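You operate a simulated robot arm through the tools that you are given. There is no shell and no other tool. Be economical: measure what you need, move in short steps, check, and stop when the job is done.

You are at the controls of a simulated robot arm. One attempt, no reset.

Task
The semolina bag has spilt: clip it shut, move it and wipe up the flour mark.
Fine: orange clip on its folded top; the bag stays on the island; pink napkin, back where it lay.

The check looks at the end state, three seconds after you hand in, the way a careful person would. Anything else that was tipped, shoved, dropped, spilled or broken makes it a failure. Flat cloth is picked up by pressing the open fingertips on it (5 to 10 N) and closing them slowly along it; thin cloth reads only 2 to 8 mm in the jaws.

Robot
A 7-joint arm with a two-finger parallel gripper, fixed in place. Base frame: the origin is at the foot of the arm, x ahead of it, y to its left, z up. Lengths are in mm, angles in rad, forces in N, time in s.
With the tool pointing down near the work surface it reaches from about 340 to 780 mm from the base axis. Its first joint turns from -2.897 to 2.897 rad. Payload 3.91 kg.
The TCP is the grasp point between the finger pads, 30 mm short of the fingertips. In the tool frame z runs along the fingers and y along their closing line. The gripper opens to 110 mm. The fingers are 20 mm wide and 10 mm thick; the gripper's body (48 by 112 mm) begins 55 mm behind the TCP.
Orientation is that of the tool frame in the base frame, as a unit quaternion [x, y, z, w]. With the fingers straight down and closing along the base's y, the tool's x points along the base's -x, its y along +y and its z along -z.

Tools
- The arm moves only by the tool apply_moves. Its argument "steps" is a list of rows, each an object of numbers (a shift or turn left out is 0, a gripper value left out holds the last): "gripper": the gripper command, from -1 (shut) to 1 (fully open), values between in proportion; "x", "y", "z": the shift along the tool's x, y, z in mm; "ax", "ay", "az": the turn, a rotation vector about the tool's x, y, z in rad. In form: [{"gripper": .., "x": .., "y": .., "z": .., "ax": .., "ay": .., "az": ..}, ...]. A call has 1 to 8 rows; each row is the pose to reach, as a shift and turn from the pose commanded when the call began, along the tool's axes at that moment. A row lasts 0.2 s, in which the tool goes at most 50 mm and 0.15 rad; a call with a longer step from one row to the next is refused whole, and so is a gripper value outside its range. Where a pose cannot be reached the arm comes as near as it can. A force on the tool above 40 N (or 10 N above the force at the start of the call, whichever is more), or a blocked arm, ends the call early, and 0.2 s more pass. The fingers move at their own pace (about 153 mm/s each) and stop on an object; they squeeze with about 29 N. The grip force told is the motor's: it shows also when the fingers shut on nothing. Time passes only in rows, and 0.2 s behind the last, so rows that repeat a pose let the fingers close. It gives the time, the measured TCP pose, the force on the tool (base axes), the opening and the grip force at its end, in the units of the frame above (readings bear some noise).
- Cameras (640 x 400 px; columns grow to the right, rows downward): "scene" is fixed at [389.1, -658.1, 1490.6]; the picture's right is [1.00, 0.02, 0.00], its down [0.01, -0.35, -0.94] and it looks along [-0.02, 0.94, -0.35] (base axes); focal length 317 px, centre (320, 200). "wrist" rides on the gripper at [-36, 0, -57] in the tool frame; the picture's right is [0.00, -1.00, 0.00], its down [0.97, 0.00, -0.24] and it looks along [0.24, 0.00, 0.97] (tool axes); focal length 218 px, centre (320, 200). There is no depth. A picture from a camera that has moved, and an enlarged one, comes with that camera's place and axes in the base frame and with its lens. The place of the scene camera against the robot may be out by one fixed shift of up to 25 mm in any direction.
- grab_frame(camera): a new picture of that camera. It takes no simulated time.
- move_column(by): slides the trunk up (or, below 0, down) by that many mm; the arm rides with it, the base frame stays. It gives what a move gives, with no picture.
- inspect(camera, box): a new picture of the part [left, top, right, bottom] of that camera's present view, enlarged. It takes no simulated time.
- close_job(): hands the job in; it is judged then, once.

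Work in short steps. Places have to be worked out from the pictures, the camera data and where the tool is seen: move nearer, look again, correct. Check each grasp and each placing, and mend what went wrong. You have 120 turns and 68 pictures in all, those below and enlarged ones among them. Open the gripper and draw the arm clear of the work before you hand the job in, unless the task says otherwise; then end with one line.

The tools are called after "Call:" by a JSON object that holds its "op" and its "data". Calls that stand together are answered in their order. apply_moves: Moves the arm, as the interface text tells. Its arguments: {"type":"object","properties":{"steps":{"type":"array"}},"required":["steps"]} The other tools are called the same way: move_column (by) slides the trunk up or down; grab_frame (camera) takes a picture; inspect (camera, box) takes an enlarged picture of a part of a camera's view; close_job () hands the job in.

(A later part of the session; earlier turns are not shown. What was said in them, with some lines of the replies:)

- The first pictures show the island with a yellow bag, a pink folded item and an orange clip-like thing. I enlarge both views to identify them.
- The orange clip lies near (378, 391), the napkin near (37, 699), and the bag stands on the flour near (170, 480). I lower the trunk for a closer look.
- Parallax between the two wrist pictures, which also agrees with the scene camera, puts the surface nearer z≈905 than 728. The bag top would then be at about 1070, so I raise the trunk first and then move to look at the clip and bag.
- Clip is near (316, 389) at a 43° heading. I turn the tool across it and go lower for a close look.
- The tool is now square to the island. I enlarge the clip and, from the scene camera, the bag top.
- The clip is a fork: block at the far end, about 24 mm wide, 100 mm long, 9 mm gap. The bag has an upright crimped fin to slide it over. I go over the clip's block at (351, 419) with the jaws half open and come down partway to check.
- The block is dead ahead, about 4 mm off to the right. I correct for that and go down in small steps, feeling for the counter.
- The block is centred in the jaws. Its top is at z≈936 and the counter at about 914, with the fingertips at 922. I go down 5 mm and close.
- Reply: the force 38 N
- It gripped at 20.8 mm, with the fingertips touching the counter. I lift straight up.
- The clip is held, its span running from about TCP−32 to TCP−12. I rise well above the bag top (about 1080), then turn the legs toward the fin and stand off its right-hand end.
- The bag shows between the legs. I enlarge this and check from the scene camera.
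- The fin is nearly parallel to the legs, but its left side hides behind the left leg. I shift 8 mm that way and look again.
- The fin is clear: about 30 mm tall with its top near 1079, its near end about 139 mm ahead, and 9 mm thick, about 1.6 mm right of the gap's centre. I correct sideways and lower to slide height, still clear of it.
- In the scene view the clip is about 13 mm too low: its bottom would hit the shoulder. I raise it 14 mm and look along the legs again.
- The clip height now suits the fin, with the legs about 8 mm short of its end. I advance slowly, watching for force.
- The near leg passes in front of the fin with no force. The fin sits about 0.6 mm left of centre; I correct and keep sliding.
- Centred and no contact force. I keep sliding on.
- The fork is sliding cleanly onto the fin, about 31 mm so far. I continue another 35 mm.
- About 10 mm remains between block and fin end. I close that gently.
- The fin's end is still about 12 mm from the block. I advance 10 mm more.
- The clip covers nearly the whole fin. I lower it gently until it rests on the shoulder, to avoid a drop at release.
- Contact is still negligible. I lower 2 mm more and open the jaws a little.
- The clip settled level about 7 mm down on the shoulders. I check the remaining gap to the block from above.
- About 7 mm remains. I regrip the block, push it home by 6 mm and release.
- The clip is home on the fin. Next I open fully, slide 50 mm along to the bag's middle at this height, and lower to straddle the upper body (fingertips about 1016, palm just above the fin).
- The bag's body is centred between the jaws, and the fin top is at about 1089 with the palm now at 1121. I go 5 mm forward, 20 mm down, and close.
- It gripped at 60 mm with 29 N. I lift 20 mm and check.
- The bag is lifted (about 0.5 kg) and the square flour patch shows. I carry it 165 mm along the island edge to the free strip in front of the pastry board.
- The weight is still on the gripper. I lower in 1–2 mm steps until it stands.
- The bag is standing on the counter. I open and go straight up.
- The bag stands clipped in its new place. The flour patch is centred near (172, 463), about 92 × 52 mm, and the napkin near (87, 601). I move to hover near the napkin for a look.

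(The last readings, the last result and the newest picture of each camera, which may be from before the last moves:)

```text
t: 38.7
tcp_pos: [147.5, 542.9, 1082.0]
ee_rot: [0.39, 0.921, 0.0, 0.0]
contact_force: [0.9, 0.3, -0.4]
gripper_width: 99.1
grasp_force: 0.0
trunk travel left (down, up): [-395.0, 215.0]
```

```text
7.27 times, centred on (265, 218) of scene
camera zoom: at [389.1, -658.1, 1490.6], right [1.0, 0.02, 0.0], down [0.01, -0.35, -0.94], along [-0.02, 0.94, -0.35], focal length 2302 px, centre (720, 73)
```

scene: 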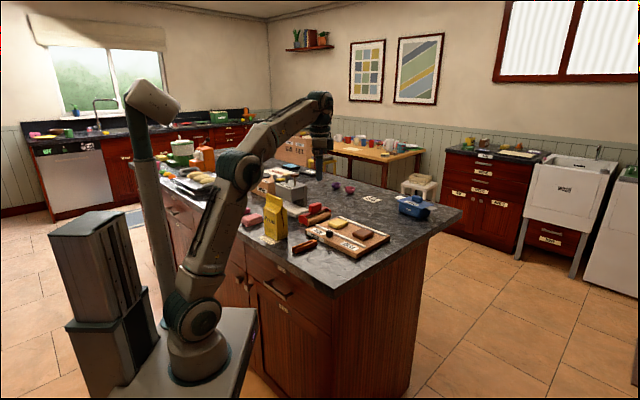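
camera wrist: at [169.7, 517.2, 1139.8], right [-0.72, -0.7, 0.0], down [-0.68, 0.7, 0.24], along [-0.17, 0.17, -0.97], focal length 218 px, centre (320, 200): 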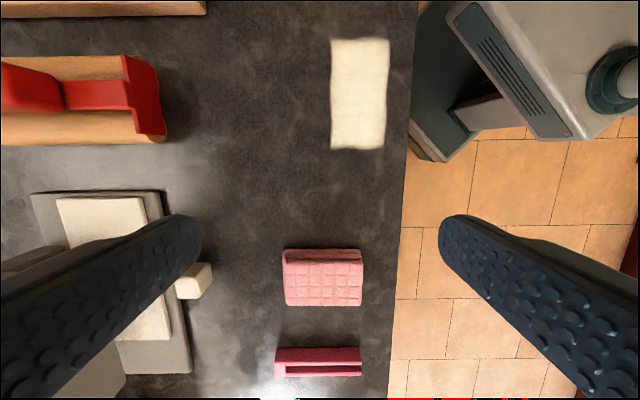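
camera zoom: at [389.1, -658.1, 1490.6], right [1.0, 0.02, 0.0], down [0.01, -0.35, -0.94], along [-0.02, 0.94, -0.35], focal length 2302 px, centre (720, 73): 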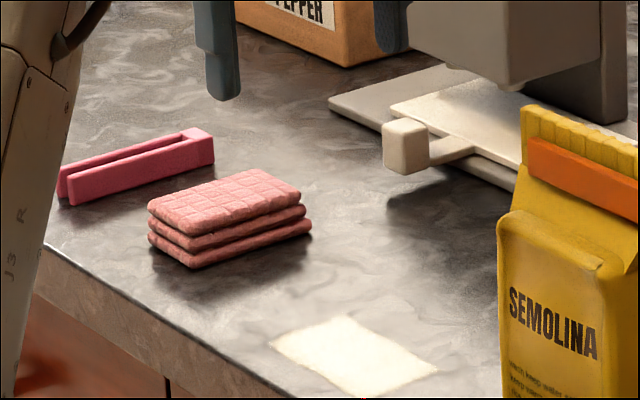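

The napkin is a folded pad, about 81 × 52 mm and 27 mm high, centred about 103 mm ahead. I move over it with jaws fully open, stop above it, and check.

Call:
{"op": "apply_moves", "data": {"steps": [{"x": 35, "y": -2.5, "gripper": 1}, {"x": 70, "y": -2.5}, {"x": 103, "y": -2.5}, {"x": 103, "y": -2.5, "z": 40}, {"x": 103, "y": -2.5, "z": 75}, {"x": 103, "y": -2.5, "z": 75}]}}

Call:
{"op": "grab_frame", "data": {"camera": "wrist"}}

```text
t: 40.1
tcp_pos: [71.2, 615.7, 1008.2]
ee_rot: [0.389, 0.921, 0.0, 0.0]
contact_force: [0.3, 0.0, -0.7]
gripper_width: 110.1
grasp_force: 0.2
trunk travel left (down, up): [-395.0, 215.0]
```

```text
25 pictures are left
camera wrist: at [94.6, 589.4, 1065.9], right [-0.72, -0.7, 0.0], down [-0.68, 0.7, 0.24], along [-0.17, 0.17, -0.97], focal length 218 px, centre (320, 200)
```

wrist: 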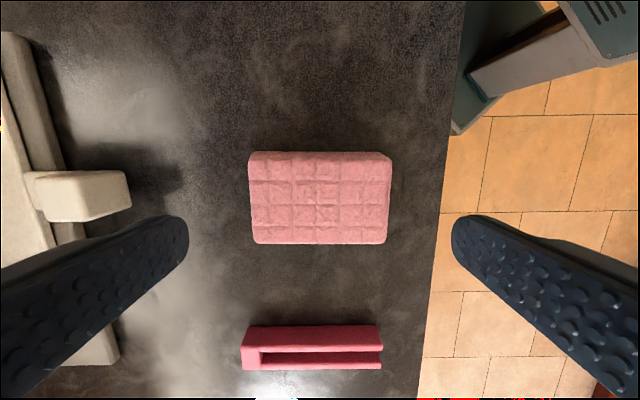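

The pad is well centred, 4.5 mm back. I correct and lower so the fingertips stop just above the counter beside it.

Call:
{"op": "apply_moves", "data": {"steps": [{"x": -4.5, "z": 20}, {"x": -4.5, "z": 40}, {"x": -4.5, "z": 50}, {"x": -4.5, "z": 54}, {"x": -4.5, "z": 54}]}}

Call:
{"op": "inspect", "data": {"camera": "scene", "box": [220, 180, 300, 240]}}

```text
t: 41.3
tcp_pos: [75.8, 610.5, 955.3]
ee_rot: [0.389, 0.921, 0.0, 0.0]
contact_force: [0.1, 0.3, 0.6]
gripper_width: 109.8
grasp_force: 0.0
trunk travel left (down, up): [-395.0, 215.0]
```

```text
6.67 times, centred on (260, 210) of scene
camera zoom: at [389.1, -658.1, 1490.6], right [1.0, 0.02, 0.0], down [0.01, -0.35, -0.94], along [-0.02, 0.94, -0.35], focal length 2110 px, centre (720, 133)
```

zoom: 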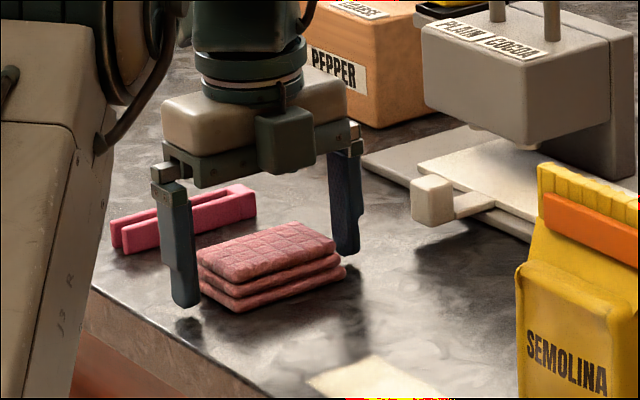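

The fingers straddle the pad just above the counter. I close slowly.

Call:
{"op": "apply_moves", "data": {"steps": [{"gripper": 0.75}, {"gripper": 0.6}, {"gripper": 0.5}, {"gripper": 0.42}, {"gripper": 0.35}, {"gripper": 0.35}]}}

```text
t: 42.7
tcp_pos: [75.2, 610.6, 954.4]
ee_rot: [0.389, 0.921, 0.001, 0.0]
contact_force: [0.1, 1.3, -0.7]
gripper_width: 83.9
grasp_force: 28.8
trunk travel left (down, up): [-395.0, 215.0]
```

The pad is held firmly at 84 mm. I lift it 35 mm and carry it toward the patch, which spans roughly x −133 to −229 and y −8 to −62 in tool terms from here.

Call:
{"op": "apply_moves", "data": {"steps": [{"z": -15}, {"z": -35}, {"x": -40, "y": -10, "z": -35}, {"x": -80, "y": -20, "z": -35}, {"x": -110, "y": -30, "z": -35}, {"x": -110, "y": -30, "z": -20}, {"x": -110, "y": -30, "z": -8}, {"x": -110, "y": -30, "z": -8}]}}

Call:
{"op": "grab_frame", "data": {"camera": "wrist"}}

Call:
{"op": "inspect", "data": {"camera": "scene", "box": [220, 180, 320, 255]}}

```text
t: 44.5
tcp_pos: [128.4, 511.0, 961.6]
ee_rot: [0.389, 0.921, 0.0, 0.0]
contact_force: [0.5, 0.3, -0.6]
gripper_width: 84.1
grasp_force: 28.6
trunk travel left (down, up): [-395.0, 215.0]
```

```text
23 pictures are left
camera wrist: at [152.6, 485.6, 1019.3], right [-0.72, -0.7, 0.0], down [-0.68, 0.7, 0.24], along [-0.17, 0.17, -0.97], focal length 218 px, centre (320, 200)
```

wrist: 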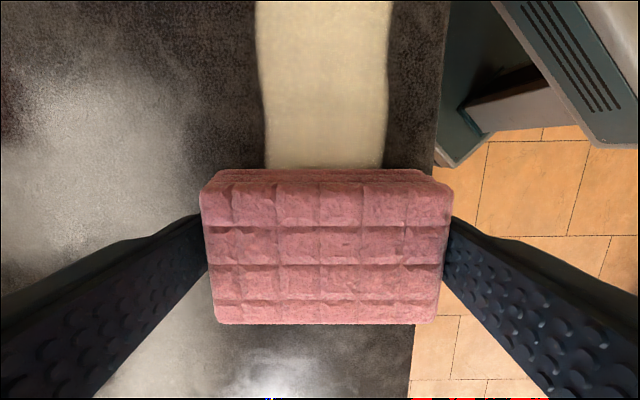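

```text
5.33 times, centred on (270, 218) of scene
camera zoom: at [389.1, -658.1, 1490.6], right [1.0, 0.02, 0.0], down [0.01, -0.35, -0.94], along [-0.02, 0.94, -0.35], focal length 1688 px, centre (587, 107)
```

zoom: 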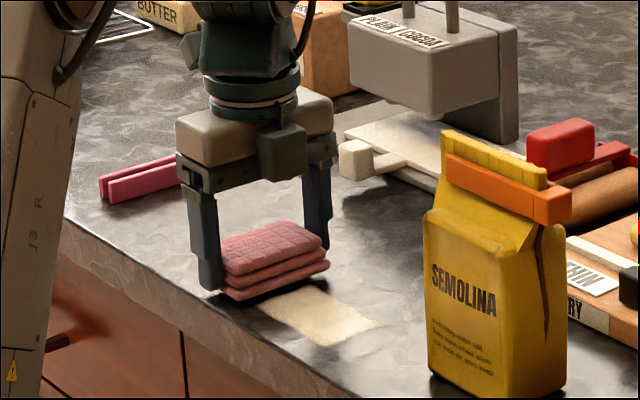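

The pad is aligned over the patch's near end. I lower gently until it presses at about 5–10 N.

Call:
{"op": "apply_moves", "data": {"steps": [{"x": 8, "z": 4}, {"x": 8, "z": 7}, {"x": 8, "z": 8.5}, {"x": 8, "z": 8.5}]}}

```text
t: 45.5
tcp_pos: [124.0, 516.2, 955.8]
ee_rot: [0.389, 0.921, 0.002, -0.001]
contact_force: [-0.2, 0.1, 6.8]
gripper_width: 83.8
grasp_force: 28.8
trunk travel left (down, up): [-395.0, 215.0]
```

Contact at 6.8 N. I sweep across the patch toward the bag and back.

Call:
{"op": "apply_moves", "data": {"steps": [{"x": -20}, {"x": -40}, {"x": -60}, {"x": -80}, {"x": -100}, {"x": -115}, {"x": -124}, {"x": -124}]}}

Call:
{"op": "apply_moves", "data": {"steps": [{"x": 20}, {"x": 40}, {"x": 60}, {"x": 80}, {"x": 100}, {"x": 124}, {"x": 134}, {"x": 134}]}}

Call:
{"op": "grab_frame", "data": {"camera": "wrist"}}

Call:
{"op": "inspect", "data": {"camera": "scene", "box": [220, 180, 320, 255]}}

```text
t: 47.3
tcp_pos: [209.5, 425.4, 956.0]
ee_rot: [0.389, 0.921, 0.001, 0.0]
contact_force: [-2.5, 4.3, 12.6]
gripper_width: 83.9
grasp_force: 29.4
trunk travel left (down, up): [-395.0, 215.0]
```

```text
t: 49.1
tcp_pos: [118.2, 521.8, 953.6]
ee_rot: [0.39, 0.921, 0.001, 0.0]
contact_force: [7.6, -5.1, 19.6]
gripper_width: 83.9
grasp_force: 28.7
trunk travel left (down, up): [-395.0, 215.0]
```

```text
21 pictures are left
camera wrist: at [141.1, 496.8, 1011.8], right [-0.72, -0.7, 0.0], down [-0.68, 0.7, 0.24], along [-0.17, 0.17, -0.97], focal length 218 px, centre (320, 200)
```

wrist: 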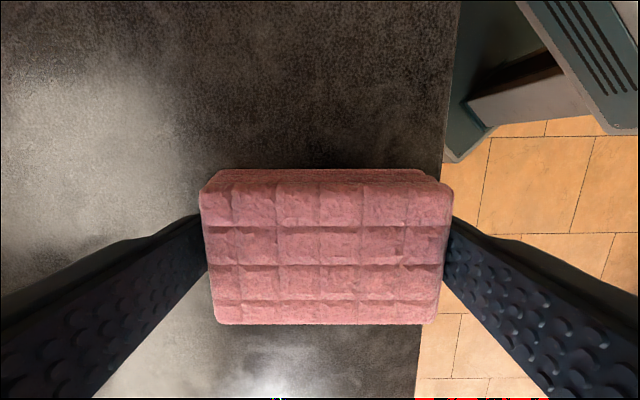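

```text
5.33 times, centred on (270, 218) of scene
camera zoom: at [389.1, -658.1, 1490.6], right [1.0, 0.02, 0.0], down [0.01, -0.35, -0.94], along [-0.02, 0.94, -0.35], focal length 1688 px, centre (587, 107)
```

zoom: 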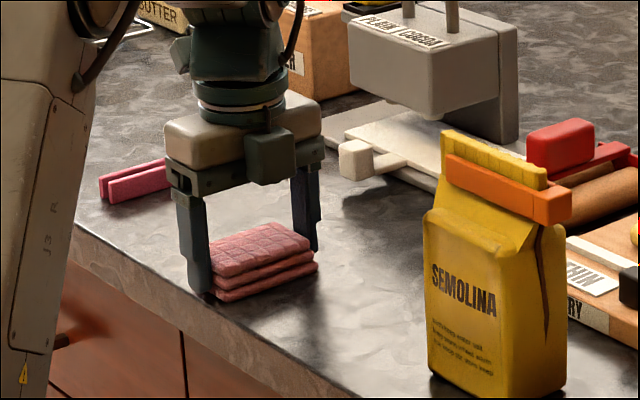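

The flour is gone from view. I lift the pad and carry it back to its original pose (x +92, y +30 from here).

Call:
{"op": "apply_moves", "data": {"steps": [{"z": -15}, {"z": -30}, {"x": 30, "y": 10, "z": -35}, {"x": 60, "y": 20, "z": -35}, {"x": 92, "y": 30, "z": -35}, {"x": 92, "y": 30, "z": -20}, {"x": 92, "y": 30, "z": -8}, {"x": 92, "y": 30, "z": -3}]}}

Call:
{"op": "apply_moves", "data": {"steps": [{"z": 1}, {"z": 2.3}, {"z": 2.3}]}}

Call:
{"op": "inspect", "data": {"camera": "scene", "box": [220, 180, 300, 240]}}

```text
t: 50.9
tcp_pos: [74.9, 610.3, 956.4]
ee_rot: [0.389, 0.921, 0.0, 0.0]
contact_force: [0.7, -0.1, -0.5]
gripper_width: 84.2
grasp_force: 29.4
trunk travel left (down, up): [-395.0, 215.0]
```

```text
t: 51.7
tcp_pos: [75.2, 610.0, 955.8]
ee_rot: [0.389, 0.921, 0.001, 0.0]
contact_force: [-0.4, -1.3, 0.8]
gripper_width: 83.8
grasp_force: 28.6
trunk travel left (down, up): [-395.0, 215.0]
```

```text
6.67 times, centred on (260, 210) of scene
camera zoom: at [389.1, -658.1, 1490.6], right [1.0, 0.02, 0.0], down [0.01, -0.35, -0.94], along [-0.02, 0.94, -0.35], focal length 2110 px, centre (720, 133)
```

zoom: 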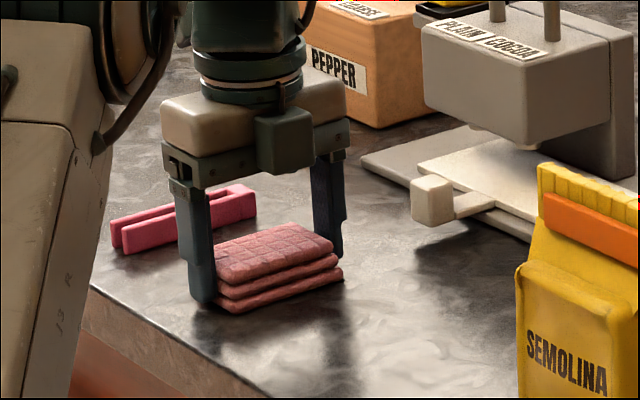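

It's back at the recorded spot and barely touching the counter. I open and lift clear.

Call:
{"op": "apply_moves", "data": {"steps": [{"gripper": 0.6}, {"gripper": 0.8}, {"gripper": 1}, {"gripper": 1}, {"z": -40}, {"z": -85}, {"z": -130}, {"z": -150}]}}

Call:
{"op": "grab_frame", "data": {"camera": "wrist"}}

```text
t: 53.5
tcp_pos: [75.8, 610.0, 1107.2]
ee_rot: [0.389, 0.921, 0.0, 0.0]
contact_force: [-0.2, 0.3, 0.2]
gripper_width: 110.2
grasp_force: 0.1
trunk travel left (down, up): [-395.0, 215.0]
```

```text
18 pictures are left
camera wrist: at [98.5, 585.2, 1163.3], right [-0.72, -0.7, 0.0], down [-0.68, 0.7, 0.24], along [-0.17, 0.17, -0.97], focal length 218 px, centre (320, 200)
```

wrist: 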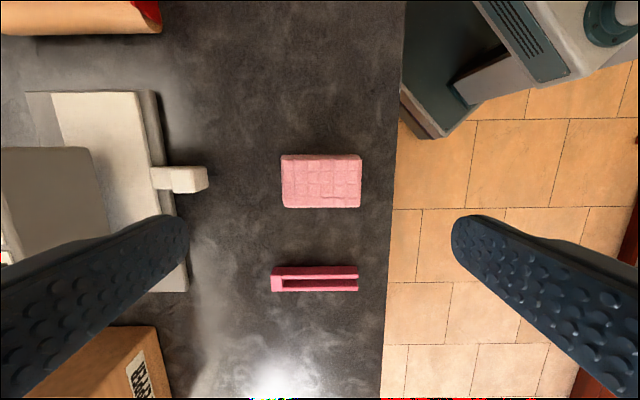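

The napkin lies as before beside the magenta clip. I draw the arm up and back, then check the wiped spot and the bag.

Call:
{"op": "apply_moves", "data": {"steps": [{"z": -40}, {"z": -80}, {"z": -110, "x": -30}, {"z": -110, "x": -70}, {"z": -110, "x": -110}]}}

Call:
{"op": "grab_frame", "data": {"camera": "wrist"}}

Call:
{"op": "inspect", "data": {"camera": "scene", "box": [210, 165, 370, 275]}}

```text
t: 54.7
tcp_pos: [151.5, 526.9, 1218.8]
ee_rot: [0.389, 0.921, 0.002, -0.001]
contact_force: [-1.0, -1.5, 1.7]
gripper_width: 110.1
grasp_force: 0.0
out of reach, approached as far as the arm can: row 2, 3, 4
trunk travel left (down, up): [-395.0, 215.0]
```

```text
17 pictures are left
camera wrist: at [175.5, 502.6, 1276.0], right [-0.72, -0.7, 0.0], down [-0.68, 0.7, 0.24], along [-0.17, 0.18, -0.97], focal length 218 px, centre (320, 200)
```

wrist: 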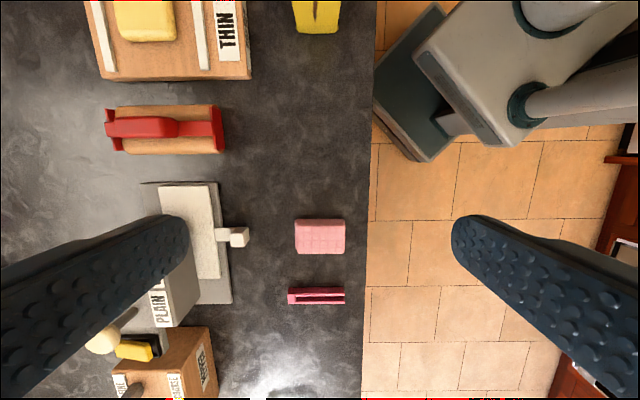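

```text
3.64 times, centred on (290, 220) of scene
camera zoom: at [389.1, -658.1, 1490.6], right [1.0, 0.02, 0.0], down [0.01, -0.35, -0.94], along [-0.02, 0.94, -0.35], focal length 1151 px, centre (429, 127)
```

zoom: 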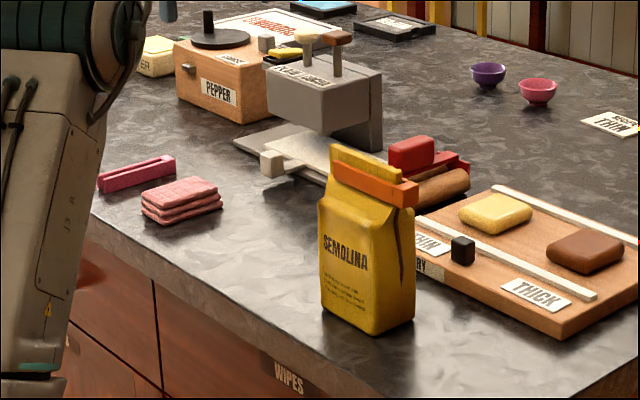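

The pictures show the bag clipped and standing on the island, the counter clean, and the napkin back in place. The arm is clear with the gripper open, so I hand in.

Call:
{"op": "close_job", "data": {}}

```text
The job is handed in.
```

The semolina bag is shut with the orange clip and stands further along the island. The flour mark is wiped up, and the pink napkin is back where it lay.
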